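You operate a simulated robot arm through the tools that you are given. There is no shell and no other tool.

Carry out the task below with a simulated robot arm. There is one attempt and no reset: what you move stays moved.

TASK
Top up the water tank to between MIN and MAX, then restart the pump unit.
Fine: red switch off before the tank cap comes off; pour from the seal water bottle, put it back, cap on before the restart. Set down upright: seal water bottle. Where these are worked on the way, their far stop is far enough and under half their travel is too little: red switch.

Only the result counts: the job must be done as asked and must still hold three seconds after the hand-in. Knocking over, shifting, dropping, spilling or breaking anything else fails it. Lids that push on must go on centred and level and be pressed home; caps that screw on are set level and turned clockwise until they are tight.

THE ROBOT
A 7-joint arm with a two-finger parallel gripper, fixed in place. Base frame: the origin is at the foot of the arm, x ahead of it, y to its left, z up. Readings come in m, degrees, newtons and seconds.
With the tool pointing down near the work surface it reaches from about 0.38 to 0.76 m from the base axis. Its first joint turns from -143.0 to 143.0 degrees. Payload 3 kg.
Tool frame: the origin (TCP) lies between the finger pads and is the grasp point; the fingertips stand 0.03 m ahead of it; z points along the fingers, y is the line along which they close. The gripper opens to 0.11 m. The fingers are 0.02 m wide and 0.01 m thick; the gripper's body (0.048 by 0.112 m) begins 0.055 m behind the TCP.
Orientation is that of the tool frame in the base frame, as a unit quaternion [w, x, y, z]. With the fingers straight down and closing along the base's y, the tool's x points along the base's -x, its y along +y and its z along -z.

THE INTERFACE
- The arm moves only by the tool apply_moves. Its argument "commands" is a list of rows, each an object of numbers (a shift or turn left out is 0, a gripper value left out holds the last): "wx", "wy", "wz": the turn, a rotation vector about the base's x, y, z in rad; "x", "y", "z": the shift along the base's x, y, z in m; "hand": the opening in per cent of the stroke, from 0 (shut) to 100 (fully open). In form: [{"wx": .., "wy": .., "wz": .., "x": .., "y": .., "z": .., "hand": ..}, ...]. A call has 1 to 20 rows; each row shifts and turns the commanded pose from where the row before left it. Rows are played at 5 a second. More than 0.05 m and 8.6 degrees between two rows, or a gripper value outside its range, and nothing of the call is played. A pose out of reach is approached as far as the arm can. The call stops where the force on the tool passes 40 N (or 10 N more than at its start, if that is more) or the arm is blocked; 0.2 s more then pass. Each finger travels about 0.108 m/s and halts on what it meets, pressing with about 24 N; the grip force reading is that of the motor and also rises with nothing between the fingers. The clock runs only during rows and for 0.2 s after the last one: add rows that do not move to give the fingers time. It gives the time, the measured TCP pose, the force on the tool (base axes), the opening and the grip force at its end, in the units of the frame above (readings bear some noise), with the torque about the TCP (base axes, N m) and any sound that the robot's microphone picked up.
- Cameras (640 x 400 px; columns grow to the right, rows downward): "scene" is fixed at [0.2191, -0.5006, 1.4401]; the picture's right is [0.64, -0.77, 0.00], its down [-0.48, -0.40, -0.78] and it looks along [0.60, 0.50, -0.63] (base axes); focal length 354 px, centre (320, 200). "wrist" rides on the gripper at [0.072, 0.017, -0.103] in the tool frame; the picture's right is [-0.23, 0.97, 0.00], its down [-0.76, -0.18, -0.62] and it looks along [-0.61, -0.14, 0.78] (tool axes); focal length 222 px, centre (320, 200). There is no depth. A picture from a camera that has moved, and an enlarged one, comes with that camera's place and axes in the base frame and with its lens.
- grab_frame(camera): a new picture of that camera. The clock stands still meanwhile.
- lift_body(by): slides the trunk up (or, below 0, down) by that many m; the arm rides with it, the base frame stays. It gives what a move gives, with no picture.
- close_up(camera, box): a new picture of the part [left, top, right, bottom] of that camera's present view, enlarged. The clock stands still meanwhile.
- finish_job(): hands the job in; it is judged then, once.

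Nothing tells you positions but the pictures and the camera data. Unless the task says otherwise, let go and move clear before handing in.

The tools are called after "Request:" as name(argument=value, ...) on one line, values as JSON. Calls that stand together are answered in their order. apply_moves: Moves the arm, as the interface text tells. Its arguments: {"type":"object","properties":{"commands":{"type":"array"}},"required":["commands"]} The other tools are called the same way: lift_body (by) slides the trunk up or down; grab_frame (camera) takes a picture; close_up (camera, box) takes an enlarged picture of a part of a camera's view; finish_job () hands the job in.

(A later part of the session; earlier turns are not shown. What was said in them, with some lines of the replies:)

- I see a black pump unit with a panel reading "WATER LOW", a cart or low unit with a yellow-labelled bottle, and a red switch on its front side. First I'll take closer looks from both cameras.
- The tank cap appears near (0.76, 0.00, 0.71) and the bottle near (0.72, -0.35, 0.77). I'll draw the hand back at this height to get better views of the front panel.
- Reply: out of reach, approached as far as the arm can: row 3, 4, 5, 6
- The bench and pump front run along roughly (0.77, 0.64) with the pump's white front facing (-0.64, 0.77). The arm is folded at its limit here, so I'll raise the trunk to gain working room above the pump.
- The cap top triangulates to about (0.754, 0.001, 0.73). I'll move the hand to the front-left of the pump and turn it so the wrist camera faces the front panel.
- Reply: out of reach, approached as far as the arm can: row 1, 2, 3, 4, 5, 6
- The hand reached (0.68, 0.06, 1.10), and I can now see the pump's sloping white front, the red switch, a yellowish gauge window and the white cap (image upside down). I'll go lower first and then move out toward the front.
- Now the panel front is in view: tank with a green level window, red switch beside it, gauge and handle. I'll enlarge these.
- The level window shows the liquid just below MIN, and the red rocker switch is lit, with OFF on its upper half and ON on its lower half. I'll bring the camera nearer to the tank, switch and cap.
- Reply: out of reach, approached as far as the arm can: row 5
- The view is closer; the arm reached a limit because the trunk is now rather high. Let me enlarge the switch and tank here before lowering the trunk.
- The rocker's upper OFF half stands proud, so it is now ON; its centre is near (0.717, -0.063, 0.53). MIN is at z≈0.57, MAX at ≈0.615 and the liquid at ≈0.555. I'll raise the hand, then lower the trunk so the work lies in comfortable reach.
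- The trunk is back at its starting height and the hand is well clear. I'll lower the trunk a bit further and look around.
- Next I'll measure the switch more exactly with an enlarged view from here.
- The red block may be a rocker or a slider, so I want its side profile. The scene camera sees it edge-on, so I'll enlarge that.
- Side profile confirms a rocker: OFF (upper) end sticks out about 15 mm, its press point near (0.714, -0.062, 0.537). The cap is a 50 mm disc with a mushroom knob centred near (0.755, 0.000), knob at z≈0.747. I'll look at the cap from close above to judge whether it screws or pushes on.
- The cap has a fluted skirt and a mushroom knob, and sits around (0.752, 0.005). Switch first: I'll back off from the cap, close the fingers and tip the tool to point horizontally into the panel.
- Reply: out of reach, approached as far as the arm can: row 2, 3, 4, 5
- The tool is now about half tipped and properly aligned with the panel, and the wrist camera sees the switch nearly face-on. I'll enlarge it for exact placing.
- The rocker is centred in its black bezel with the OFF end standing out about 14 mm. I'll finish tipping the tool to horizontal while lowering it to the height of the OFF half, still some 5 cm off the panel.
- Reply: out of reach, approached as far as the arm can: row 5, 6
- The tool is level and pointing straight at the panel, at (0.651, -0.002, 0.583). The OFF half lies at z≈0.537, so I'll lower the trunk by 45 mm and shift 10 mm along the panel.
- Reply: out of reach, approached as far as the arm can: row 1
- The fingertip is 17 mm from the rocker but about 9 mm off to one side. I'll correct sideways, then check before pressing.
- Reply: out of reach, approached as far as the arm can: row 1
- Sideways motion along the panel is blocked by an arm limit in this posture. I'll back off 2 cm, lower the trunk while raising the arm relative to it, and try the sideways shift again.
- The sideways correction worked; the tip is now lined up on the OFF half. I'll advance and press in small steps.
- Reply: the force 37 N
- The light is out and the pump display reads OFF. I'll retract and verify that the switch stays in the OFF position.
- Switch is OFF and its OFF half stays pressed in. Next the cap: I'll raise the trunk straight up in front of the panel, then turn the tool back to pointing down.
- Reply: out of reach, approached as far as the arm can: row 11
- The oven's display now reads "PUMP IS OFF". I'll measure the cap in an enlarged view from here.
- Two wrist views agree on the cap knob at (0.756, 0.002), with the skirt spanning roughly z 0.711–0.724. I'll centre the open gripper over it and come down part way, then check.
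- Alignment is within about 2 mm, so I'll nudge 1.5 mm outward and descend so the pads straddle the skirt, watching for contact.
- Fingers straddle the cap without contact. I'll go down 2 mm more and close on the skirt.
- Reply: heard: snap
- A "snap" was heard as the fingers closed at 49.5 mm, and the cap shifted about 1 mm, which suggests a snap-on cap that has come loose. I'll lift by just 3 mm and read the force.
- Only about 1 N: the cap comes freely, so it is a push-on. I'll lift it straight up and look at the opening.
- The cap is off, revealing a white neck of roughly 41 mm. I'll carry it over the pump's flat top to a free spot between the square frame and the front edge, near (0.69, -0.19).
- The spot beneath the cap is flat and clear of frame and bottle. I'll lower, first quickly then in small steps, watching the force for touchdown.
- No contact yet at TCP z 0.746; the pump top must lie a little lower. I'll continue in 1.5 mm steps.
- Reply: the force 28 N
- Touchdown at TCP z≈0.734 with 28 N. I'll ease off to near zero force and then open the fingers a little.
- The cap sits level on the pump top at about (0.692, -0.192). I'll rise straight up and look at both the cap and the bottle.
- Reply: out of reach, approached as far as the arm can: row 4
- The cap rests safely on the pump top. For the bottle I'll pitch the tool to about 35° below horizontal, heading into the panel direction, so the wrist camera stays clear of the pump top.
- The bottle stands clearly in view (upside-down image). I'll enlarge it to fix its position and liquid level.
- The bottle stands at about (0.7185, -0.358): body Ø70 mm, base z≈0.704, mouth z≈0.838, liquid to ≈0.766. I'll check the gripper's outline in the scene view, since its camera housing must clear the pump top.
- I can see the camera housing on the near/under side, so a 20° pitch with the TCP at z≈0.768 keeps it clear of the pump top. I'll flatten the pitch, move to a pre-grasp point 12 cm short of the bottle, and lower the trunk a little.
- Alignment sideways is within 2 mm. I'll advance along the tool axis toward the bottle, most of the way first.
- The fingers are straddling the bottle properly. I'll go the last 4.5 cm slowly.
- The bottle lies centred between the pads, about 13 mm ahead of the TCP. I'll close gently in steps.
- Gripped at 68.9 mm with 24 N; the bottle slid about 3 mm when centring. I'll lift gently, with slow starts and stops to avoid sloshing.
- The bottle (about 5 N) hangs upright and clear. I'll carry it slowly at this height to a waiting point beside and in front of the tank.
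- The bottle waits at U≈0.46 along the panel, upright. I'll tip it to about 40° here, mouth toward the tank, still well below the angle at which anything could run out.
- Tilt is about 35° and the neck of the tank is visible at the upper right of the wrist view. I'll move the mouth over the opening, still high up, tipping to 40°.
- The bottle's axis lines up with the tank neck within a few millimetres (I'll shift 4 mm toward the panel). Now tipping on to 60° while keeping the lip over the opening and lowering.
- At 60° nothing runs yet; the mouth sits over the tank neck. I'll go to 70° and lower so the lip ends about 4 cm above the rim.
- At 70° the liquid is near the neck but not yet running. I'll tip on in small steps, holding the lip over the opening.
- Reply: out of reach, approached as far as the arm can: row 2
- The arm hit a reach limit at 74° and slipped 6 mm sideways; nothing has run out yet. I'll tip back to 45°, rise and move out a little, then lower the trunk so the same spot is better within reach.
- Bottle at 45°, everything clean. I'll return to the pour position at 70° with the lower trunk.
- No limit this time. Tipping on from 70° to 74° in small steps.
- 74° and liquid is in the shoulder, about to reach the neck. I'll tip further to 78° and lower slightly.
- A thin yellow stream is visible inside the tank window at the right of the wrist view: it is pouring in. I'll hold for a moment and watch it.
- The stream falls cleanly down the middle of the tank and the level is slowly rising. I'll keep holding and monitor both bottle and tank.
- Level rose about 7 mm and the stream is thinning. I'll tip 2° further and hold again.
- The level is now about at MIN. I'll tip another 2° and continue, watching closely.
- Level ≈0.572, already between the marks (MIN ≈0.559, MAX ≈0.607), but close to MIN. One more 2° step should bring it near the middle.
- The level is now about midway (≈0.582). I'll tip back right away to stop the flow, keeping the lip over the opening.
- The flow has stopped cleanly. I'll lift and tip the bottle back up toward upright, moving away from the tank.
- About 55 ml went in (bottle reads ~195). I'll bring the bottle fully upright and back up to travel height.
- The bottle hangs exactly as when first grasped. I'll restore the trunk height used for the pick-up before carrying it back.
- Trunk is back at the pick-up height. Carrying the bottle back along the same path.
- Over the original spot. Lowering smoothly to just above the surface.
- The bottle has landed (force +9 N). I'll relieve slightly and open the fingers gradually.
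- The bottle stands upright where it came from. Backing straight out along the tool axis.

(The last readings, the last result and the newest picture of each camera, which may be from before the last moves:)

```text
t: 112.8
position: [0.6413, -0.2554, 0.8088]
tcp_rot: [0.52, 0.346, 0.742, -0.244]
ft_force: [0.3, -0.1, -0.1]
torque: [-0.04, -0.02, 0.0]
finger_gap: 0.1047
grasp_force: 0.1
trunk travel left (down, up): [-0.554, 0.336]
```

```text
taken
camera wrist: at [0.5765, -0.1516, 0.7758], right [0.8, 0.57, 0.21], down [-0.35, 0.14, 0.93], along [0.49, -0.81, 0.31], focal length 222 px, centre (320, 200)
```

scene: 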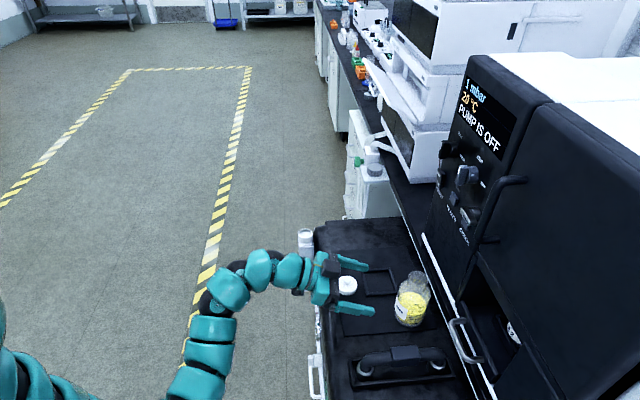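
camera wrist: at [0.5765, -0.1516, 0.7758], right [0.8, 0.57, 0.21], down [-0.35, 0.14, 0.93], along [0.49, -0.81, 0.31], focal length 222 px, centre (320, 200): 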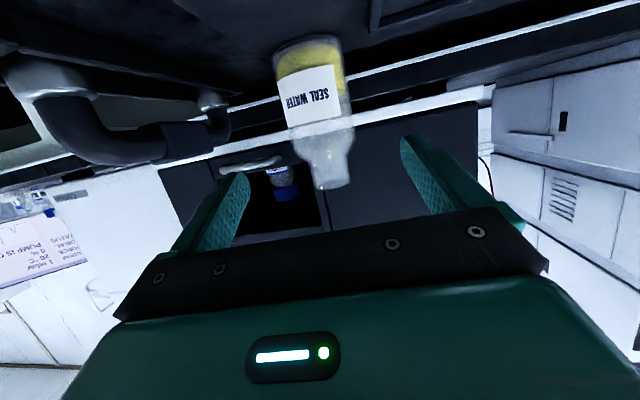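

The bottle is back and upright. I'll turn the tool down again and move to a spot in front of the tank from which I can read the level before capping.

Request:
lift_body(by=0.046)

Request:
apply_moves(commands=[{"x": 0.0159, "y": 0.0149, "wx": 0.1048, "wy": 0.0871}, {"x": 0.0159, "y": 0.0149, "wx": 0.1048, "wy": 0.0871}, {"x": 0.0159, "y": 0.0149, "wx": 0.1048, "wy": 0.0871}, {"x": 0.0159, "y": 0.0149, "wx": 0.1048, "wy": 0.0871}, {"wx": 0.1048, "wy": 0.0871}, {"wx": 0.1048, "wy": 0.0871}, {"wx": 0.1048, "wy": 0.0871}, {"wx": 0.1048, "wy": 0.0871}, {"wx": 0.1048, "wy": 0.0871}, {}])

Request:
apply_moves(commands=[{"x": -0.003, "y": 0.04}, {"x": -0.003, "y": 0.04}, {"x": -0.003, "y": 0.04}, {"x": -0.003, "y": 0.04}, {"x": -0.003, "y": 0.04}, {"x": -0.003, "y": 0.03}, {}])

Request:
grab_frame(camera="wrist")

```text
t: 113.7
position: [0.6413, -0.256, 0.8544]
tcp_rot: [0.521, 0.347, 0.741, -0.244]
ft_force: [-0.2, -0.9, 0.2]
torque: [-0.01, 0.01, 0.05]
finger_gap: 0.1044
grasp_force: 0.3
trunk travel left (down, up): [-0.6, 0.29]
```

```text
t: 115.9
position: [0.705, -0.1942, 0.8556]
tcp_rot: [-0.001, 0.423, 0.906, 0.0]
ft_force: [0.2, -0.6, -0.4]
torque: [0.02, -0.01, 0.0]
finger_gap: 0.1043
grasp_force: 0.1
trunk travel left (down, up): [-0.6, 0.29]
```

```text
t: 117.5
position: [0.6875, 0.0351, 0.8566]
tcp_rot: [-0.001, 0.424, 0.906, 0.001]
ft_force: [0.0, -0.9, 0.1]
torque: [0.0, -0.04, 0.0]
finger_gap: 0.1046
grasp_force: 0.0
trunk travel left (down, up): [-0.6, 0.29]
```

```text
taken
camera wrist: at [0.653, 0.1008, 0.9603], right [0.89, 0.45, 0.0], down [0.35, -0.7, 0.62], along [0.28, -0.56, -0.78], focal length 222 px, centre (320, 200)
```

wrist: 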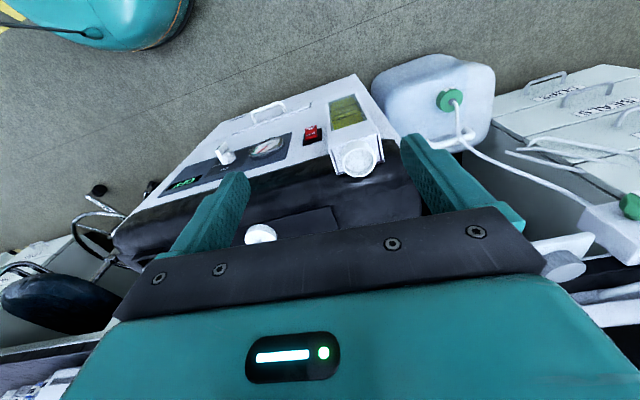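

Request:
close_up(camera="wrist", box=[310, 80, 410, 190])

Request:
close_up(camera="wrist", box=[325, 130, 395, 185])

Request:
close_up(camera="scene", box=[290, 215, 330, 255])

```text
3.64 times, centred on (360, 135) of wrist
camera zoom: at [0.653, 0.1008, 0.9603], right [0.89, 0.45, 0.0], down [0.35, -0.7, 0.62], along [0.28, -0.56, -0.78], focal length 808 px, centre (174, 436)
```

zoom: 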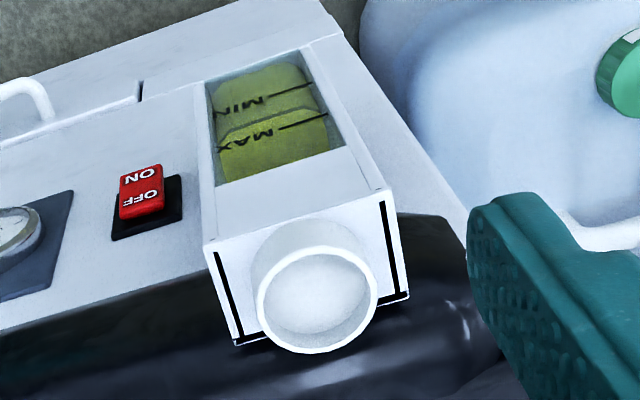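

```text
7.27 times, centred on (360, 158) of wrist
camera zoom: at [0.653, 0.1008, 0.9603], right [0.89, 0.45, 0.0], down [0.35, -0.7, 0.62], along [0.28, -0.56, -0.78], focal length 1615 px, centre (29, 509)
```

zoom: 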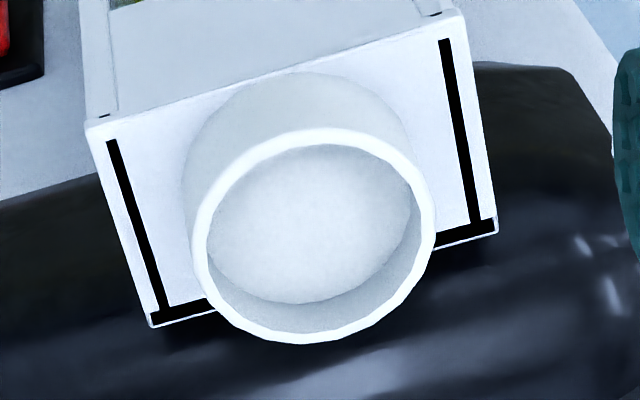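

```text
10.00 times, centred on (310, 235) of scene
camera zoom: at [0.2191, -0.5006, 1.4401], right [0.64, -0.77, 0.0], down [-0.48, -0.4, -0.78], along [0.6, 0.5, -0.63], focal length 3535 px, centre (420, -150)
```

zoom: 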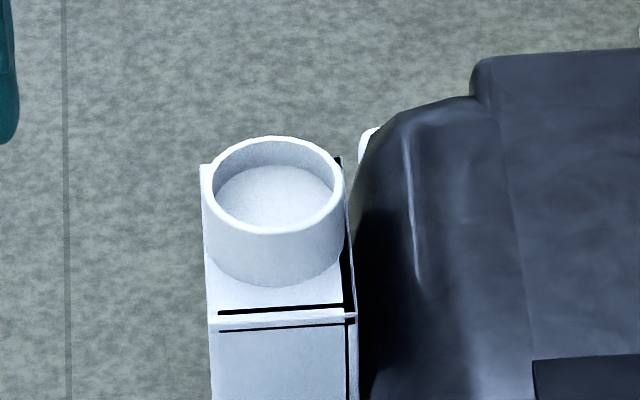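

Request:
close_up(camera="wrist", box=[322, 90, 372, 135])

```text
8.89 times, centred on (347, 112) of wrist
camera zoom: at [0.653, 0.1008, 0.9603], right [0.89, 0.45, 0.0], down [0.35, -0.7, 0.62], along [0.28, -0.56, -0.78], focal length 1974 px, centre (80, 978)
```

zoom: 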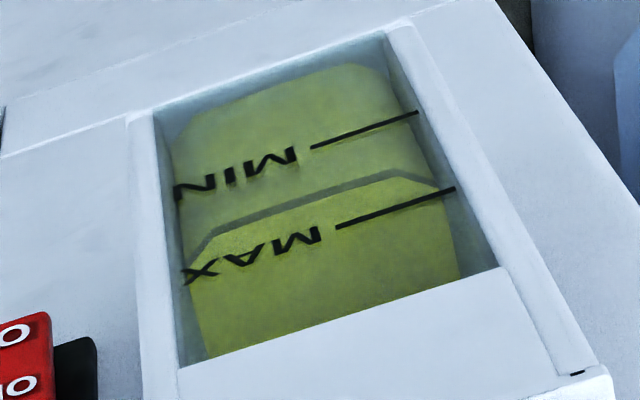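

The liquid's front edge now sits about midway between MIN and MAX. For an accurate re-capping I'll hover directly above the neck and measure its centre relative to the tool axis.

Request:
apply_moves(commands=[{"x": 0.0227, "y": -0.0107, "z": -0.0189}, {"x": 0.0227, "y": -0.0107, "z": -0.0189}, {"x": 0.0226, "y": -0.0107, "z": -0.0188}, {}, {}])

Request:
close_up(camera="wrist", box=[280, 80, 380, 180])

```text
t: 118.7
position: [0.7541, 0.0037, 0.798]
tcp_rot: [0.0, 0.424, 0.906, 0.001]
ft_force: [0.1, -0.2, 0.1]
torque: [0.05, 0.0, -0.02]
finger_gap: 0.1045
grasp_force: 0.1
trunk travel left (down, up): [-0.6, 0.29]
```

```text
4.00 times, centred on (330, 130) of wrist
camera zoom: at [0.7208, 0.0696, 0.9014], right [0.89, 0.45, 0.0], down [0.35, -0.7, 0.62], along [0.28, -0.56, -0.78], focal length 888 px, centre (280, 480)
```

zoom: 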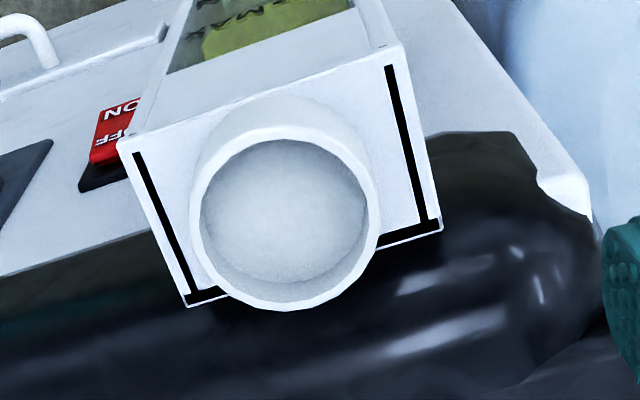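

The neck centre measures about (0.7554, 0.0022). Now I'll move over the cap and measure its offset the same way.

Request:
apply_moves(commands=[{"x": -0.0124, "y": -0.0392}, {"x": -0.0124, "y": -0.0392}, {"x": -0.0124, "y": -0.0392}, {"x": -0.0124, "y": -0.0392}, {"x": -0.0124, "y": -0.0392}, {"hand": 75}, {}])

Request:
close_up(camera="wrist", box=[280, 80, 380, 180])

```text
t: 120.3
position: [0.6935, -0.1957, 0.7983]
tcp_rot: [0.0, 0.424, 0.906, 0.001]
ft_force: [0.4, 0.4, -0.6]
torque: [0.02, 0.01, -0.04]
finger_gap: 0.0824
grasp_force: 0.1
trunk travel left (down, up): [-0.6, 0.29]
```

```text
4.00 times, centred on (330, 130) of wrist
camera zoom: at [0.6599, -0.1298, 0.9014], right [0.89, 0.45, 0.0], down [0.35, -0.7, 0.62], along [0.28, -0.56, -0.78], focal length 888 px, centre (280, 480)
```

zoom: 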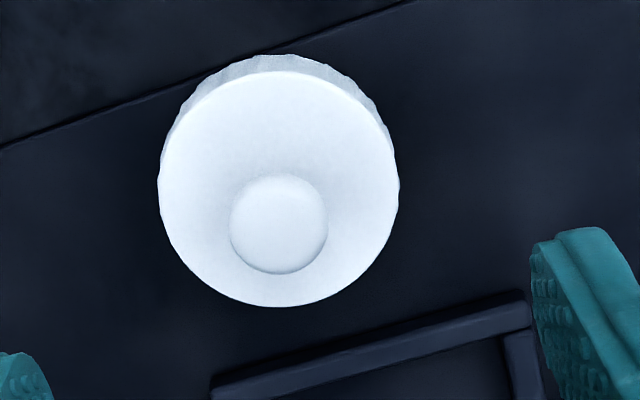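

The cap is 3 mm off the tool axis, at (0.692, -0.193). I'll correct and descend around it to just above the surface.

Request:
apply_moves(commands=[{"x": -0.0013, "y": 0.0027, "z": -0.015}, {"z": -0.02}, {"z": -0.015}, {"z": -0.007}, {"z": -0.0045}, {}])

Request:
grab_frame(camera="wrist")

```text
t: 121.7
position: [0.6922, -0.1909, 0.7389]
tcp_rot: [-0.001, 0.424, 0.906, 0.0]
ft_force: [-0.3, -0.1, 0.0]
torque: [-0.03, 0.02, 0.0]
finger_gap: 0.0824
grasp_force: 0.0
trunk travel left (down, up): [-0.6, 0.29]
```

```text
taken
camera wrist: at [0.6591, -0.1252, 0.841], right [0.89, 0.45, 0.0], down [0.35, -0.7, 0.62], along [0.28, -0.56, -0.78], focal length 222 px, centre (320, 200)
```

wrist: 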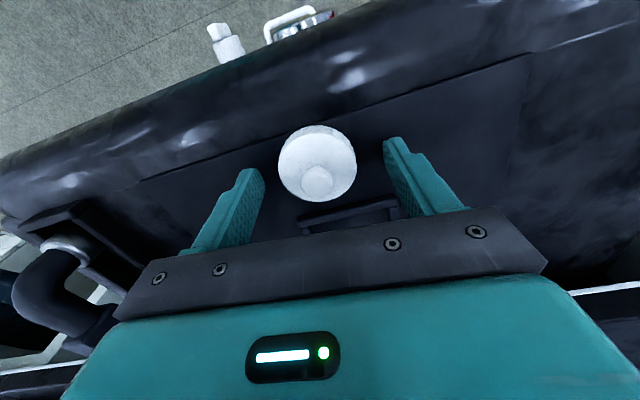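

Centred around the cap. Down 1 mm more and close gently.

Request:
apply_moves(commands=[{"z": -0.001}, {"hand": 60}, {"hand": 50}, {"hand": 46}, {"hand": 42}, {"hand": 0}, {}, {}])

Request:
apply_moves(commands=[{"z": 0.005}, {"z": 0.015}, {"z": 0.025}, {"z": 0.02}, {}])

Request:
close_up(camera="wrist", box=[270, 100, 370, 220])

Request:
close_up(camera="scene", box=[310, 230, 410, 310])

```text
t: 123.5
position: [0.6942, -0.1911, 0.7366]
tcp_rot: [0.0, 0.424, 0.906, 0.001]
ft_force: [0.8, 0.1, 0.0]
torque: [-0.02, -0.02, 0.0]
finger_gap: 0.0496
grasp_force: 23.9
trunk travel left (down, up): [-0.6, 0.29]
```

```text
t: 124.7
position: [0.6927, -0.1912, 0.8021]
tcp_rot: [0.001, 0.424, 0.906, 0.0]
ft_force: [-0.3, -0.5, -0.1]
torque: [-0.01, -0.03, 0.01]
finger_gap: 0.0493
grasp_force: 23.9
trunk travel left (down, up): [-0.6, 0.29]
```

```text
3.33 times, centred on (320, 160) of wrist
camera zoom: at [0.6592, -0.1247, 0.9048], right [0.89, 0.45, 0.0], down [0.35, -0.7, 0.62], along [0.28, -0.56, -0.78], focal length 740 px, centre (320, 333)
```

zoom: 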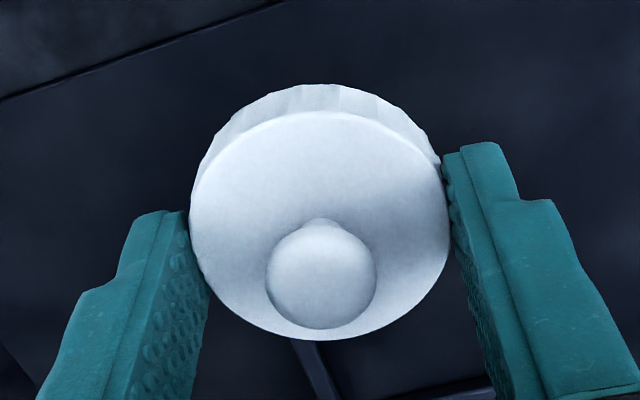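

```text
5.00 times, centred on (360, 270) of scene
camera zoom: at [0.2191, -0.5006, 1.4401], right [0.64, -0.77, 0.0], down [-0.48, -0.4, -0.78], along [0.6, 0.5, -0.63], focal length 1767 px, centre (120, -150)
```

zoom: 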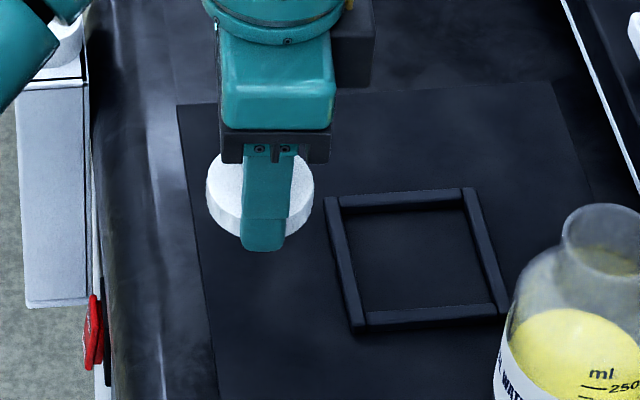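

The cap is gripped within half a millimetre of the tool axis and level. Carrying it back above the neck.

Request:
apply_moves(commands=[{"x": 0.0125, "y": 0.0387, "z": 0.0066}, {"x": 0.0125, "y": 0.0387, "z": 0.0066}, {"x": 0.0126, "y": 0.0387, "z": 0.0066}, {"x": 0.0126, "y": 0.0387, "z": 0.0066}, {"x": 0.0126, "y": 0.0386, "z": 0.0066}, {}, {}])

Request:
close_up(camera="wrist", box=[270, 60, 370, 180])

Request:
close_up(camera="scene", box=[280, 195, 340, 255])

```text
t: 126.3
position: [0.755, 0.0017, 0.8348]
tcp_rot: [0.0, 0.423, 0.906, 0.001]
ft_force: [-0.2, 0.4, -0.1]
torque: [0.0, -0.03, -0.01]
finger_gap: 0.0495
grasp_force: 23.9
trunk travel left (down, up): [-0.6, 0.29]
```

```text
3.33 times, centred on (320, 120) of wrist
camera zoom: at [0.7203, 0.0673, 0.9386], right [0.89, 0.45, 0.0], down [0.35, -0.7, 0.62], along [0.28, -0.56, -0.78], focal length 740 px, centre (320, 467)
```

zoom: 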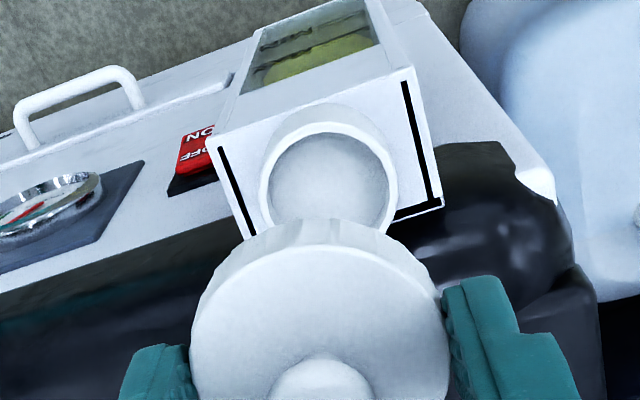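

```text
6.67 times, centred on (310, 225) of scene
camera zoom: at [0.2191, -0.5006, 1.4401], right [0.64, -0.77, 0.0], down [-0.48, -0.4, -0.78], along [0.6, 0.5, -0.63], focal length 2356 px, centre (387, 33)
```

zoom: 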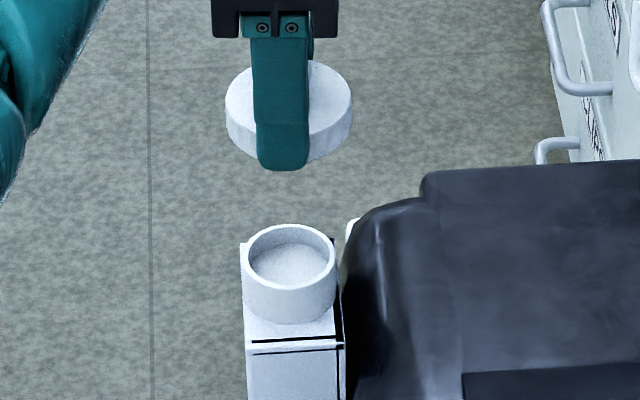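

Compared with the neck, the cap needs about 2 mm along the panel and 1–3 mm outward. I'll apply part of that and lower to just above the rim to compare again at equal depth.

Request:
apply_moves(commands=[{"x": 0.0007, "y": 0.0026, "z": -0.02}, {"z": -0.02}, {"z": -0.02}, {"z": -0.014}, {}, {}])

Request:
close_up(camera="scene", box=[285, 205, 335, 255])

Request:
close_up(camera="wrist", box=[270, 90, 370, 210])

```text
t: 127.7
position: [0.7549, 0.0042, 0.7594]
tcp_rot: [-0.001, 0.424, 0.905, 0.0]
ft_force: [0.4, -0.7, -0.3]
torque: [0.03, 0.0, 0.0]
finger_gap: 0.0495
grasp_force: 24.0
trunk travel left (down, up): [-0.6, 0.29]
```

```text
8.00 times, centred on (310, 230) of scene
camera zoom: at [0.2191, -0.5006, 1.4401], right [0.64, -0.77, 0.0], down [-0.48, -0.4, -0.78], along [0.6, 0.5, -0.63], focal length 2828 px, centre (400, -40)
```

zoom: 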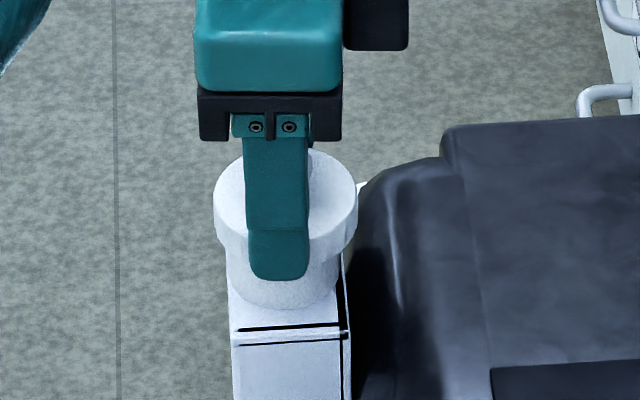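

```text
3.33 times, centred on (320, 150) of wrist
camera zoom: at [0.7218, 0.0698, 0.8626], right [0.89, 0.45, 0.0], down [0.35, -0.7, 0.62], along [0.28, -0.56, -0.78], focal length 740 px, centre (320, 367)
```

zoom: 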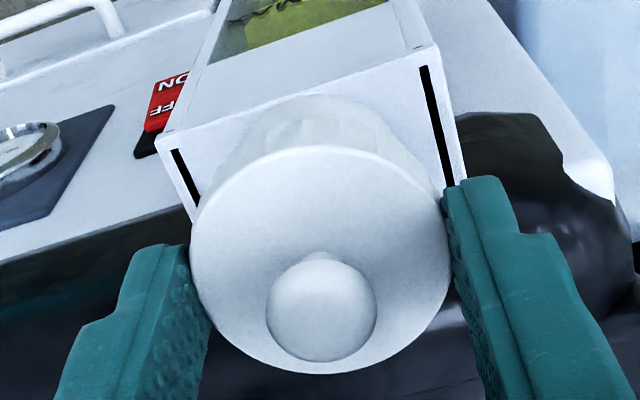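

At equal depth the cap is within 1 mm of centre. I'll trim that and lower onto the neck in small steps, watching force and torque.

Request:
apply_moves(commands=[{"x": -0.0002, "y": 0.0009, "z": -0.004}, {"z": -0.002}, {"z": -0.0015}, {"z": -0.0015}, {}])

Request:
close_up(camera="scene", box=[285, 205, 335, 255])

```text
t: 128.9
position: [0.7552, 0.0047, 0.7508]
tcp_rot: [-0.001, 0.424, 0.906, 0.002]
ft_force: [0.8, -0.6, -0.8]
torque: [-0.01, 0.04, 0.0]
finger_gap: 0.0496
grasp_force: 23.7
trunk travel left (down, up): [-0.6, 0.29]
```

```text
8.00 times, centred on (310, 230) of scene
camera zoom: at [0.2191, -0.5006, 1.4401], right [0.64, -0.77, 0.0], down [-0.48, -0.4, -0.78], along [0.6, 0.5, -0.63], focal length 2828 px, centre (400, -40)
```

zoom: 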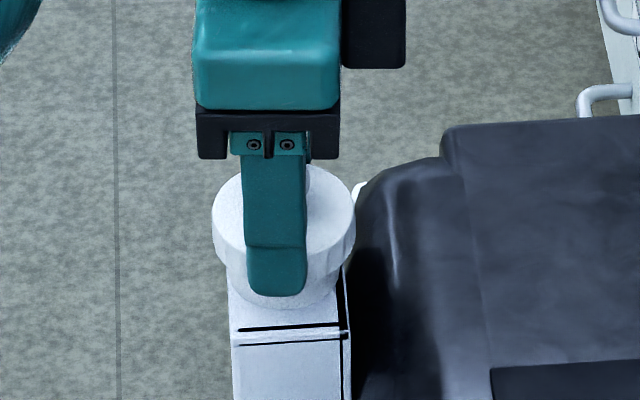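

Request:
apply_moves(commands=[{"z": -0.001}, {"z": -0.001}, {"z": -0.001}, {"z": -0.001}, {}])

Request:
close_up(camera="scene", box=[285, 205, 335, 255])

```text
t: 130.1
position: [0.7546, 0.0051, 0.7464]
tcp_rot: [-0.001, 0.423, 0.906, 0.001]
ft_force: [0.4, 0.5, -0.2]
torque: [0.04, 0.0, -0.03]
finger_gap: 0.0497
grasp_force: 24.1
trunk travel left (down, up): [-0.6, 0.29]
```

```text
8.00 times, centred on (310, 230) of scene
camera zoom: at [0.2191, -0.5006, 1.4401], right [0.64, -0.77, 0.0], down [-0.48, -0.4, -0.78], along [0.6, 0.5, -0.63], focal length 2828 px, centre (400, -40)
```

zoom: 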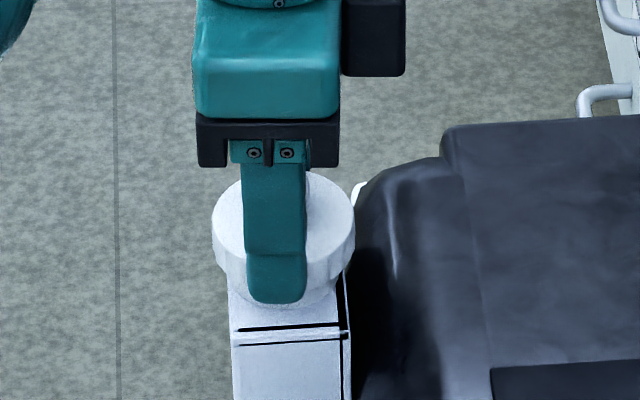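

No resistance although the skirt must already be around the rim, so it is well centred. Continuing down.

Request:
apply_moves(commands=[{"z": -0.001}, {"z": -0.001}, {"z": -0.001}, {}])

```text
t: 131.1
position: [0.7559, 0.0053, 0.7448]
tcp_rot: [0.0, 0.424, 0.906, 0.0]
ft_force: [-5.5, -1.9, 10.7]
torque: [-0.13, 0.35, -0.02]
finger_gap: 0.0495
grasp_force: 24.4
trunk travel left (down, up): [-0.6, 0.29]
heard: snap
```

A "snap" was heard with 11 N of push, so the cap has engaged. Let me look before pressing it home.

Request:
close_up(camera="scene", box=[285, 205, 335, 255])

Request:
close_up(camera="wrist", box=[270, 90, 370, 210])

```text
8.00 times, centred on (310, 230) of scene
camera zoom: at [0.2191, -0.5006, 1.4401], right [0.64, -0.77, 0.0], down [-0.48, -0.4, -0.78], along [0.6, 0.5, -0.63], focal length 2828 px, centre (400, -40)
```

zoom: 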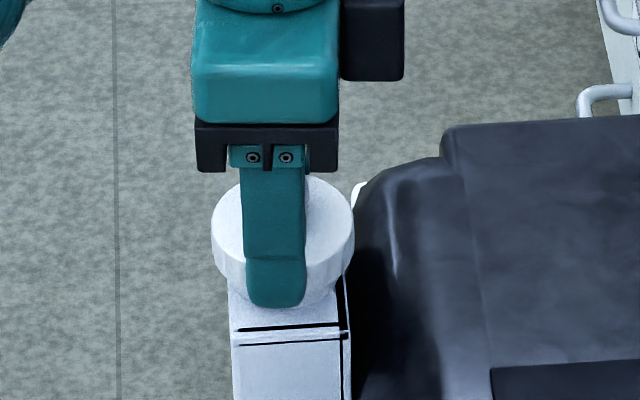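

```text
3.33 times, centred on (320, 150) of wrist
camera zoom: at [0.7208, 0.0709, 0.8489], right [0.89, 0.45, 0.0], down [0.35, -0.7, 0.62], along [0.28, -0.56, -0.78], focal length 740 px, centre (320, 367)
```

zoom: 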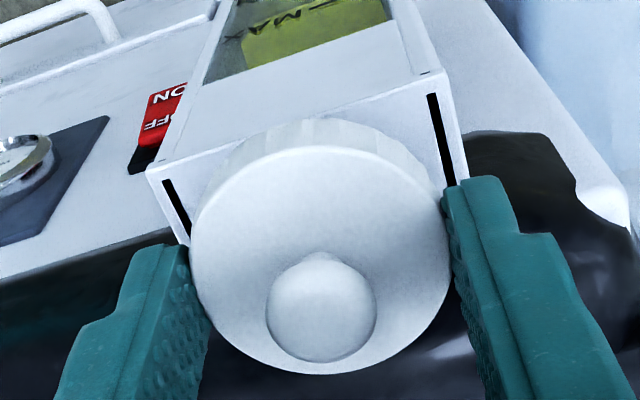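

Forces suggest the cap is held slightly too far along +u (5 N side load). I'll relieve that by 0.7 mm and then press a little more.

Request:
apply_moves(commands=[{"x": -0.0005, "y": -0.0004}, {}])

Request:
apply_moves(commands=[{"z": -0.001}, {}])

```text
t: 131.7
position: [0.7542, 0.0043, 0.7453]
tcp_rot: [0.0, 0.424, 0.906, 0.002]
ft_force: [-0.6, 0.7, 11.8]
torque: [-0.02, 0.1, -0.02]
finger_gap: 0.0496
grasp_force: 24.6
trunk travel left (down, up): [-0.6, 0.29]
```

```text
t: 132.3
position: [0.7547, 0.0054, 0.7446]
tcp_rot: [0.002, 0.424, 0.906, 0.001]
ft_force: [-0.3, -0.2, 19.9]
torque: [-0.02, 0.1, -0.04]
finger_gap: 0.0494
grasp_force: 24.4
trunk travel left (down, up): [-0.6, 0.29]
```

Side load is gone and the cap is against a hard stop (20 N). One more millimetre of push, then release.

Request:
apply_moves(commands=[{"z": -0.001}, {}, {}])

Request:
apply_moves(commands=[{"z": 0.0015}, {"z": 0.0015}, {}, {"hand": 50}, {"hand": 58}, {"hand": 70}, {}])

Request:
close_up(camera="wrist", box=[270, 90, 370, 210])

```text
t: 133.1
position: [0.7555, 0.0046, 0.7438]
tcp_rot: [0.002, 0.424, 0.906, 0.002]
ft_force: [2.5, -1.4, 28.7]
torque: [-0.04, -0.05, 0.0]
finger_gap: 0.0497
grasp_force: 23.6
trunk travel left (down, up): [-0.6, 0.29]
```

```text
t: 134.7
position: [0.7546, 0.0048, 0.7458]
tcp_rot: [0.0, 0.425, 0.905, 0.0]
ft_force: [-0.2, 0.2, 0.1]
torque: [-0.01, -0.04, 0.0]
finger_gap: 0.0769
grasp_force: 0.1
trunk travel left (down, up): [-0.6, 0.29]
```

```text
3.33 times, centred on (320, 150) of wrist
camera zoom: at [0.7209, 0.0709, 0.8484], right [0.89, 0.45, 0.0], down [0.35, -0.7, 0.62], along [0.28, -0.56, -0.78], focal length 740 px, centre (320, 367)
```

zoom: 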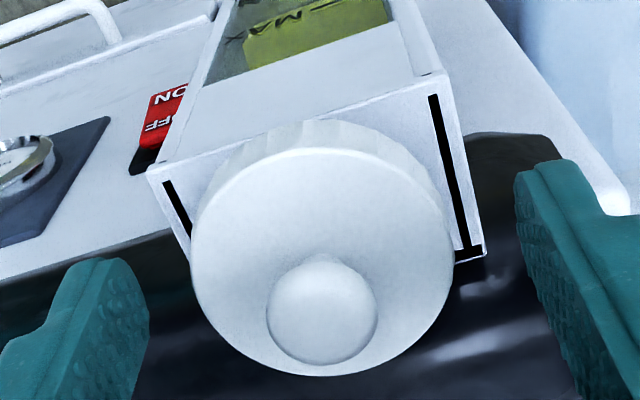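

Released without the cap moving. I'll rise and compare it with the earlier picture of the seated cap.

Request:
apply_moves(commands=[{"z": 0.01}, {"z": 0.02}, {"z": 0.026}, {}, {}])

Request:
close_up(camera="wrist", box=[280, 80, 380, 180])

Request:
close_up(camera="scene", box=[290, 218, 330, 258])

```text
t: 135.9
position: [0.7549, 0.0055, 0.8003]
tcp_rot: [0.0, 0.424, 0.906, -0.001]
ft_force: [-0.2, -0.6, -0.2]
torque: [0.01, -0.02, 0.0]
finger_gap: 0.0769
grasp_force: 0.1
trunk travel left (down, up): [-0.6, 0.29]
```

```text
4.00 times, centred on (330, 130) of wrist
camera zoom: at [0.7207, 0.071, 0.9038], right [0.89, 0.45, 0.0], down [0.35, -0.7, 0.62], along [0.28, -0.56, -0.78], focal length 888 px, centre (280, 480)
```

zoom: 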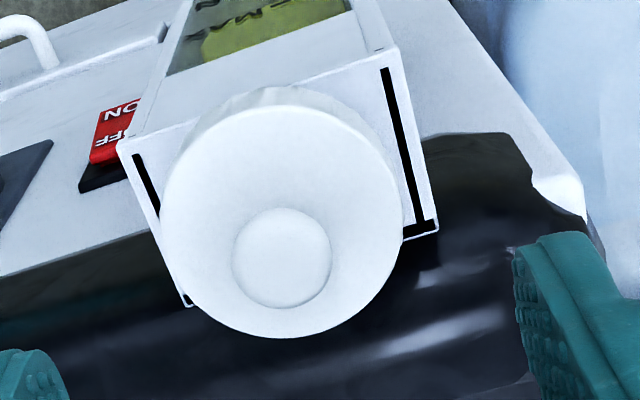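

```text
10.00 times, centred on (310, 238) of scene
camera zoom: at [0.2191, -0.5006, 1.4401], right [0.64, -0.77, 0.0], down [-0.48, -0.4, -0.78], along [0.6, 0.5, -0.63], focal length 3535 px, centre (420, -180)
```

zoom: 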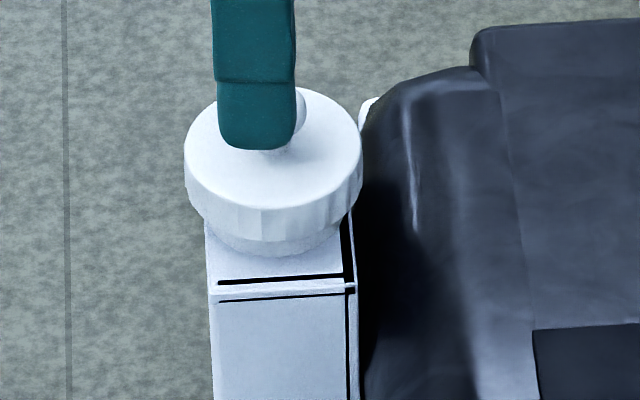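

The cap sits exactly as it did originally: centred, level and against its stop. Now I'll back away, close the fingers and tip the tool horizontal for pressing the switch's ON half.

Request:
apply_moves(commands=[{"z": 0.035}, {"x": -0.0325, "y": 0.0033}, {"x": -0.0325, "y": 0.0033, "hand": 0}, {"x": -0.0325, "y": 0.0033}, {"wx": -0.1098, "wy": -0.0912}, {"wx": -0.1098, "wy": -0.0912}, {"wx": -0.1098, "wy": -0.0912}, {"wx": -0.1098, "wy": -0.0912}, {"wx": -0.1098, "wy": -0.0912}, {"wx": -0.1098, "wy": -0.0912}, {"wx": -0.1098, "wy": -0.0912}, {"wx": -0.1098, "wy": -0.0912}, {"wx": -0.1098, "wy": -0.0912}, {"wx": -0.1098, "wy": -0.0912}, {"wx": -0.1098, "wy": -0.0912}, {}])

Request:
grab_frame(camera="scene")

Request:
grab_frame(camera="wrist")

```text
t: 139.3
position: [0.6609, 0.0173, 0.8349]
tcp_rot: [0.64, 0.301, 0.64, -0.3]
ft_force: [0.1, -0.5, 0.6]
torque: [0.03, 0.0, 0.02]
finger_gap: 0.0001
grasp_force: 23.8
out of reach, approached as far as the arm can: row 4
trunk travel left (down, up): [-0.6, 0.29]
```

```text
taken
```

scene: 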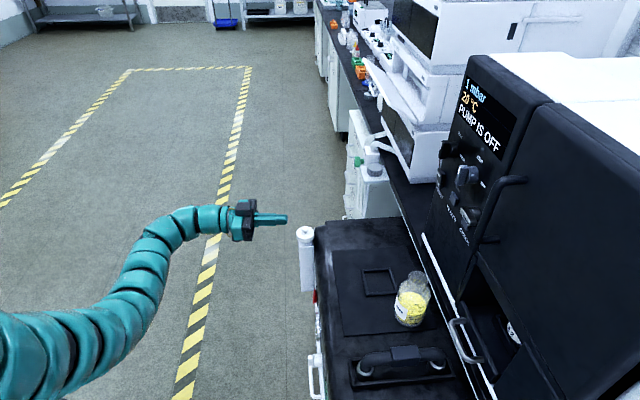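

```text
taken
camera wrist: at [0.6076, 0.1063, 0.7616], right [0.75, 0.62, 0.23], down [-0.54, 0.37, 0.76], along [0.39, -0.69, 0.61], focal length 222 px, centre (320, 200)
```

wrist: 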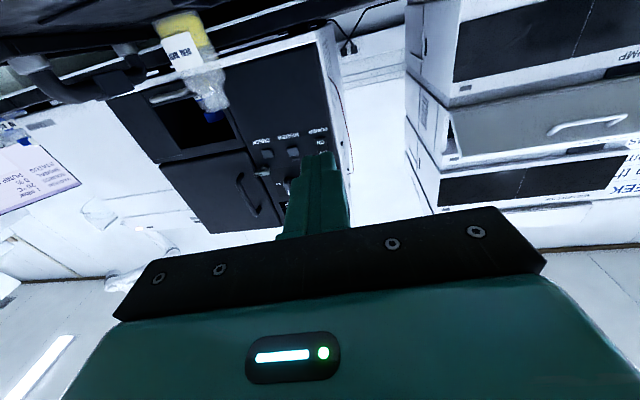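

All clear and the bottle and cap look right. I'll step back a little, align along the panel, and lower the trunk to the height of the ON half (z≈0.505).

Request:
apply_moves(commands=[{"x": -0.0128, "y": 0.0154}, {"x": -0.0075, "y": -0.0063}, {}])

Request:
lift_body(by=-0.33)

Request:
grab_frame(camera="wrist")

```text
t: 140.1
position: [0.6406, 0.0257, 0.8338]
tcp_rot: [0.639, 0.299, 0.641, -0.301]
ft_force: [-0.4, 0.4, 0.8]
torque: [-0.01, -0.02, 0.01]
finger_gap: 0.0
grasp_force: 23.8
trunk travel left (down, up): [-0.6, 0.29]
```

```text
t: 143.3
position: [0.6404, 0.0249, 0.5044]
tcp_rot: [0.64, 0.299, 0.641, -0.3]
ft_force: [0.4, 0.2, 0.5]
torque: [0.01, -0.01, 0.02]
finger_gap: 0.0
grasp_force: 24.2
trunk travel left (down, up): [-0.27, 0.62]
```

```text
taken
camera wrist: at [0.5873, 0.1152, 0.4319], right [0.75, 0.62, 0.23], down [-0.53, 0.37, 0.76], along [0.39, -0.69, 0.61], focal length 222 px, centre (320, 200)
```

wrist: 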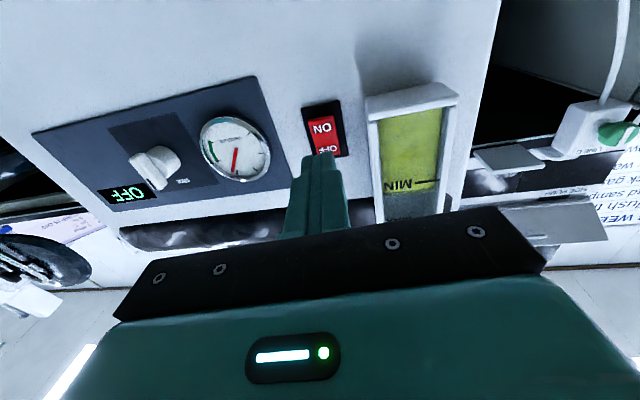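

The tank level seen from below is well past MIN. The tip is lined up with the ON half; I'll advance to within a centimetre and check.

Request:
apply_moves(commands=[{"x": 0.02, "y": -0.0225}, {"x": 0.0128, "y": -0.0154}, {"x": 0.0128, "y": -0.0154}, {}])

Request:
close_up(camera="scene", box=[280, 260, 340, 320])

Request:
grab_frame(camera="wrist")

```text
t: 144.3
position: [0.6895, -0.0263, 0.5045]
tcp_rot: [0.64, 0.3, 0.641, -0.3]
ft_force: [1.2, -0.4, 0.5]
torque: [0.02, 0.02, 0.02]
finger_gap: 0.0001
grasp_force: 23.8
trunk travel left (down, up): [-0.27, 0.62]
```

```text
6.67 times, centred on (310, 290) of scene
camera zoom: at [0.2191, -0.5006, 1.4401], right [0.64, -0.77, 0.0], down [-0.48, -0.4, -0.78], along [0.6, 0.5, -0.63], focal length 2356 px, centre (387, -400)
```

zoom: 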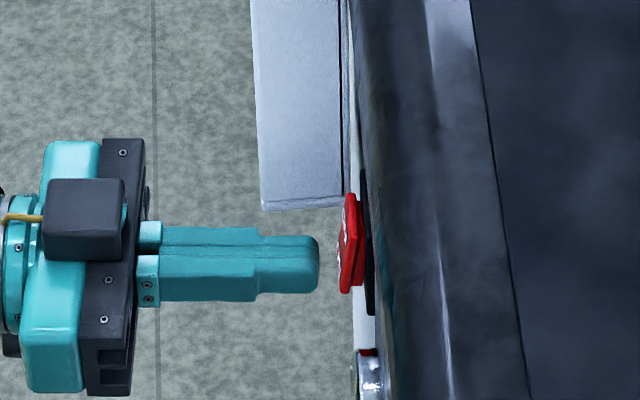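

```text
taken
camera wrist: at [0.6343, 0.0623, 0.4324], right [0.75, 0.62, 0.23], down [-0.53, 0.37, 0.76], along [0.39, -0.69, 0.61], focal length 222 px, centre (320, 200)
```

wrist: 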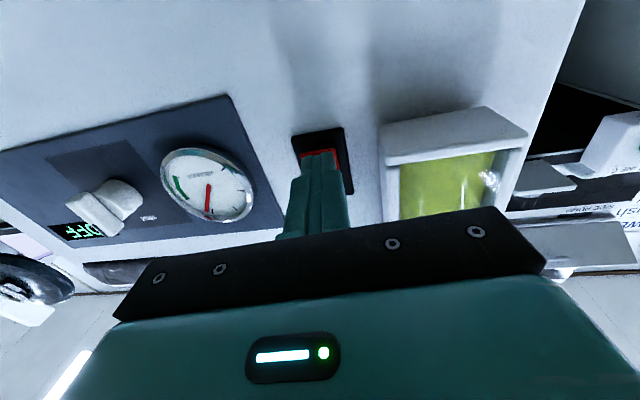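

About 1 cm away and aligned on the lower half. Pressing the ON side in small steps.

Request:
apply_moves(commands=[{"x": -0.002, "y": -0.0017}, {"x": 0.0038, "y": -0.0046}, {"x": 0.0026, "y": -0.0031}, {"x": 0.0019, "y": -0.0023}, {"x": 0.0016, "y": -0.0019}, {}])

Request:
close_up(camera="scene", box=[280, 260, 340, 320])

Request:
grab_frame(camera="wrist")

```text
t: 145.7
position: [0.6929, -0.0383, 0.5048]
tcp_rot: [0.64, 0.299, 0.642, -0.3]
ft_force: [-35.0, 16.7, -3.7]
torque: [-0.06, -0.19, -0.2]
finger_gap: 0.0001
grasp_force: 24.1
trunk travel left (down, up): [-0.27, 0.62]
```

```text
6.67 times, centred on (310, 290) of scene
camera zoom: at [0.2191, -0.5006, 1.4401], right [0.64, -0.77, 0.0], down [-0.48, -0.4, -0.78], along [0.6, 0.5, -0.63], focal length 2356 px, centre (387, -400)
```

zoom: 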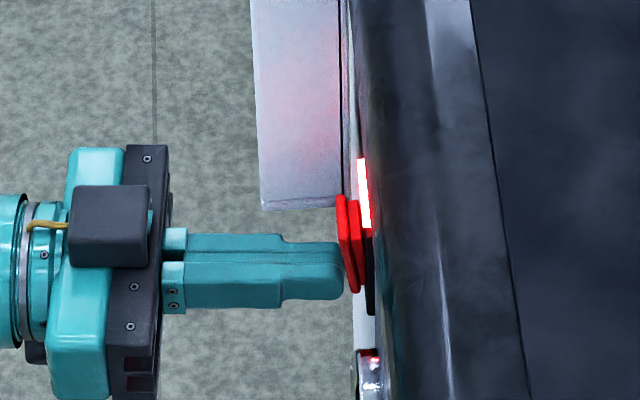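

```text
taken
camera wrist: at [0.639, 0.0508, 0.4322], right [0.75, 0.63, 0.23], down [-0.53, 0.36, 0.76], along [0.4, -0.69, 0.61], focal length 222 px, centre (320, 200)
```

wrist: 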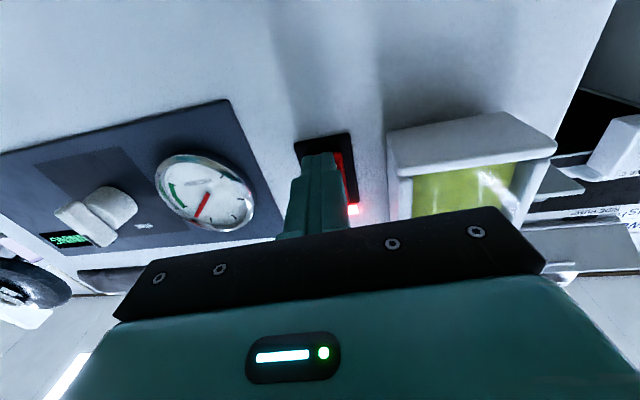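

The indicator light is lit again with 39 N on the switch. I'll retract and read the displays.

Request:
apply_moves(commands=[{"x": -0.0128, "y": 0.0154}, {"x": -0.0192, "y": 0.0231}, {"x": -0.0256, "y": 0.0308}, {"x": -0.0256, "y": 0.0308}, {}, {}])

Request:
grab_frame(camera="wrist")

Request:
grab_frame(camera="scene")

```text
t: 147.1
position: [0.6109, 0.0594, 0.5031]
tcp_rot: [0.64, 0.3, 0.641, -0.3]
ft_force: [0.1, -0.6, 0.0]
torque: [-0.02, -0.05, 0.02]
finger_gap: 0.0
grasp_force: 24.6
trunk travel left (down, up): [-0.27, 0.62]
```

```text
taken
camera wrist: at [0.5571, 0.1492, 0.4307], right [0.75, 0.62, 0.23], down [-0.53, 0.37, 0.76], along [0.39, -0.69, 0.61], focal length 222 px, centre (320, 200)
```

wrist: 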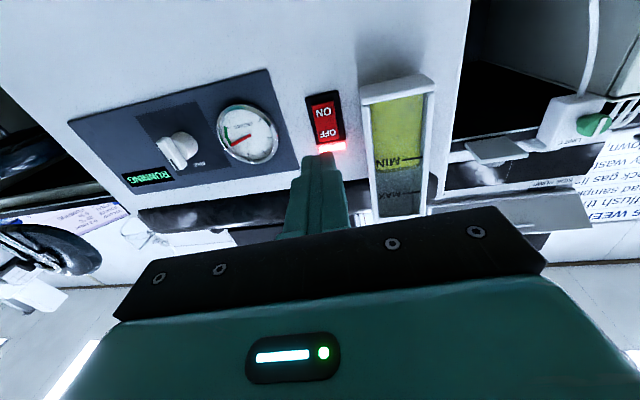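

```text
taken
```

scene: 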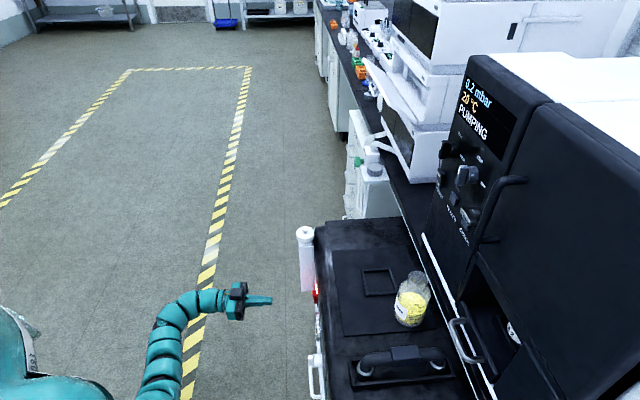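

The pump display reads RUNNING and the oven shows "0.2 mbar … PUMPING". A last close look at the level, the cap and the bottle.

Request:
close_up(camera="wrist", box=[290, 60, 450, 220])

Request:
close_up(camera="scene", box=[280, 200, 440, 340])

Request:
close_up(camera="scene", box=[290, 218, 330, 258])

```text
2.50 times, centred on (370, 140) of wrist
camera zoom: at [0.5571, 0.1492, 0.4307], right [0.75, 0.62, 0.23], down [-0.53, 0.37, 0.76], along [0.39, -0.69, 0.61], focal length 555 px, centre (195, 350)
```

zoom: 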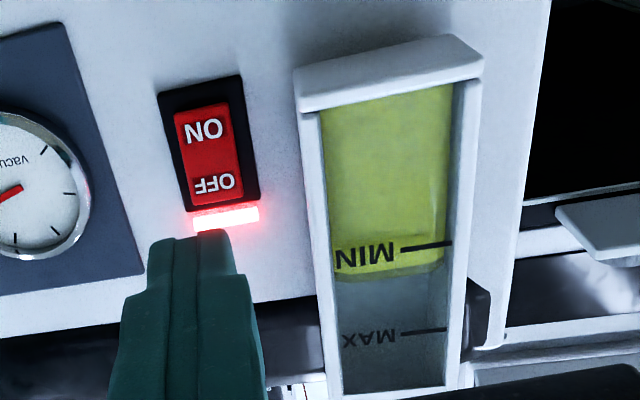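

```text
2.86 times, centred on (360, 270) of scene
camera zoom: at [0.2191, -0.5006, 1.4401], right [0.64, -0.77, 0.0], down [-0.48, -0.4, -0.78], along [0.6, 0.5, -0.63], focal length 1010 px, centre (206, 0)
```

zoom: 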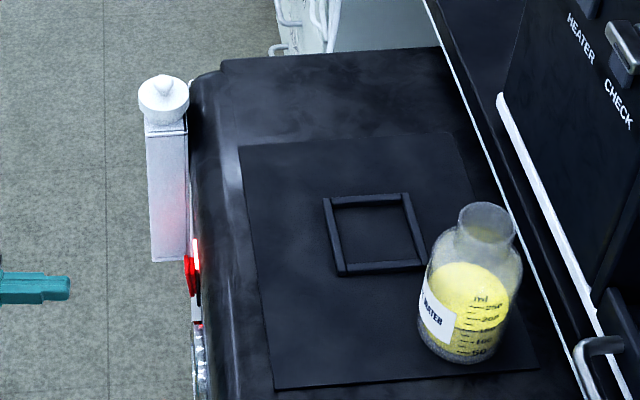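

```text
10.00 times, centred on (310, 238) of scene
camera zoom: at [0.2191, -0.5006, 1.4401], right [0.64, -0.77, 0.0], down [-0.48, -0.4, -0.78], along [0.6, 0.5, -0.63], focal length 3535 px, centre (420, -180)
```

zoom: 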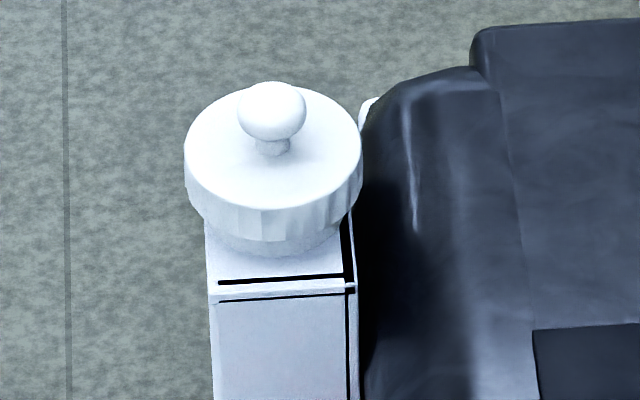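

The level is between MIN and MAX, and the cap is seated exactly as it was at the start. The bottle stands upright in its place, the switch is ON and the pump is running. The hand is clear and empty, so I'm handing in.

Request:
finish_job()

```text
The job is handed in.
```

The water tank is topped up to between MIN and MAX, roughly 16 mm above the MIN line. The pump unit is running again: its display reads RUNNING and the oven display reads PUMPING.

I did it in this order:

- **Switch off:** I pressed the red switch to OFF and saw the light go out before I touched the cap.
- **Top up:** I took the cap off, poured about 55 ml from the seal water bottle, and stood the bottle back upright within a few millimetres of its original spot. I saw no spills.
- **Cap:** It went back on with a snap and was pressed to its stop at about 29 N. It sits where it was at the start.
- **Restart:** I pressed the switch to ON and the light came back. The arm is clear of the unit with nothing in the gripper.

The job is handed in, but I was not shown a verdict. My last look showed everything holding.
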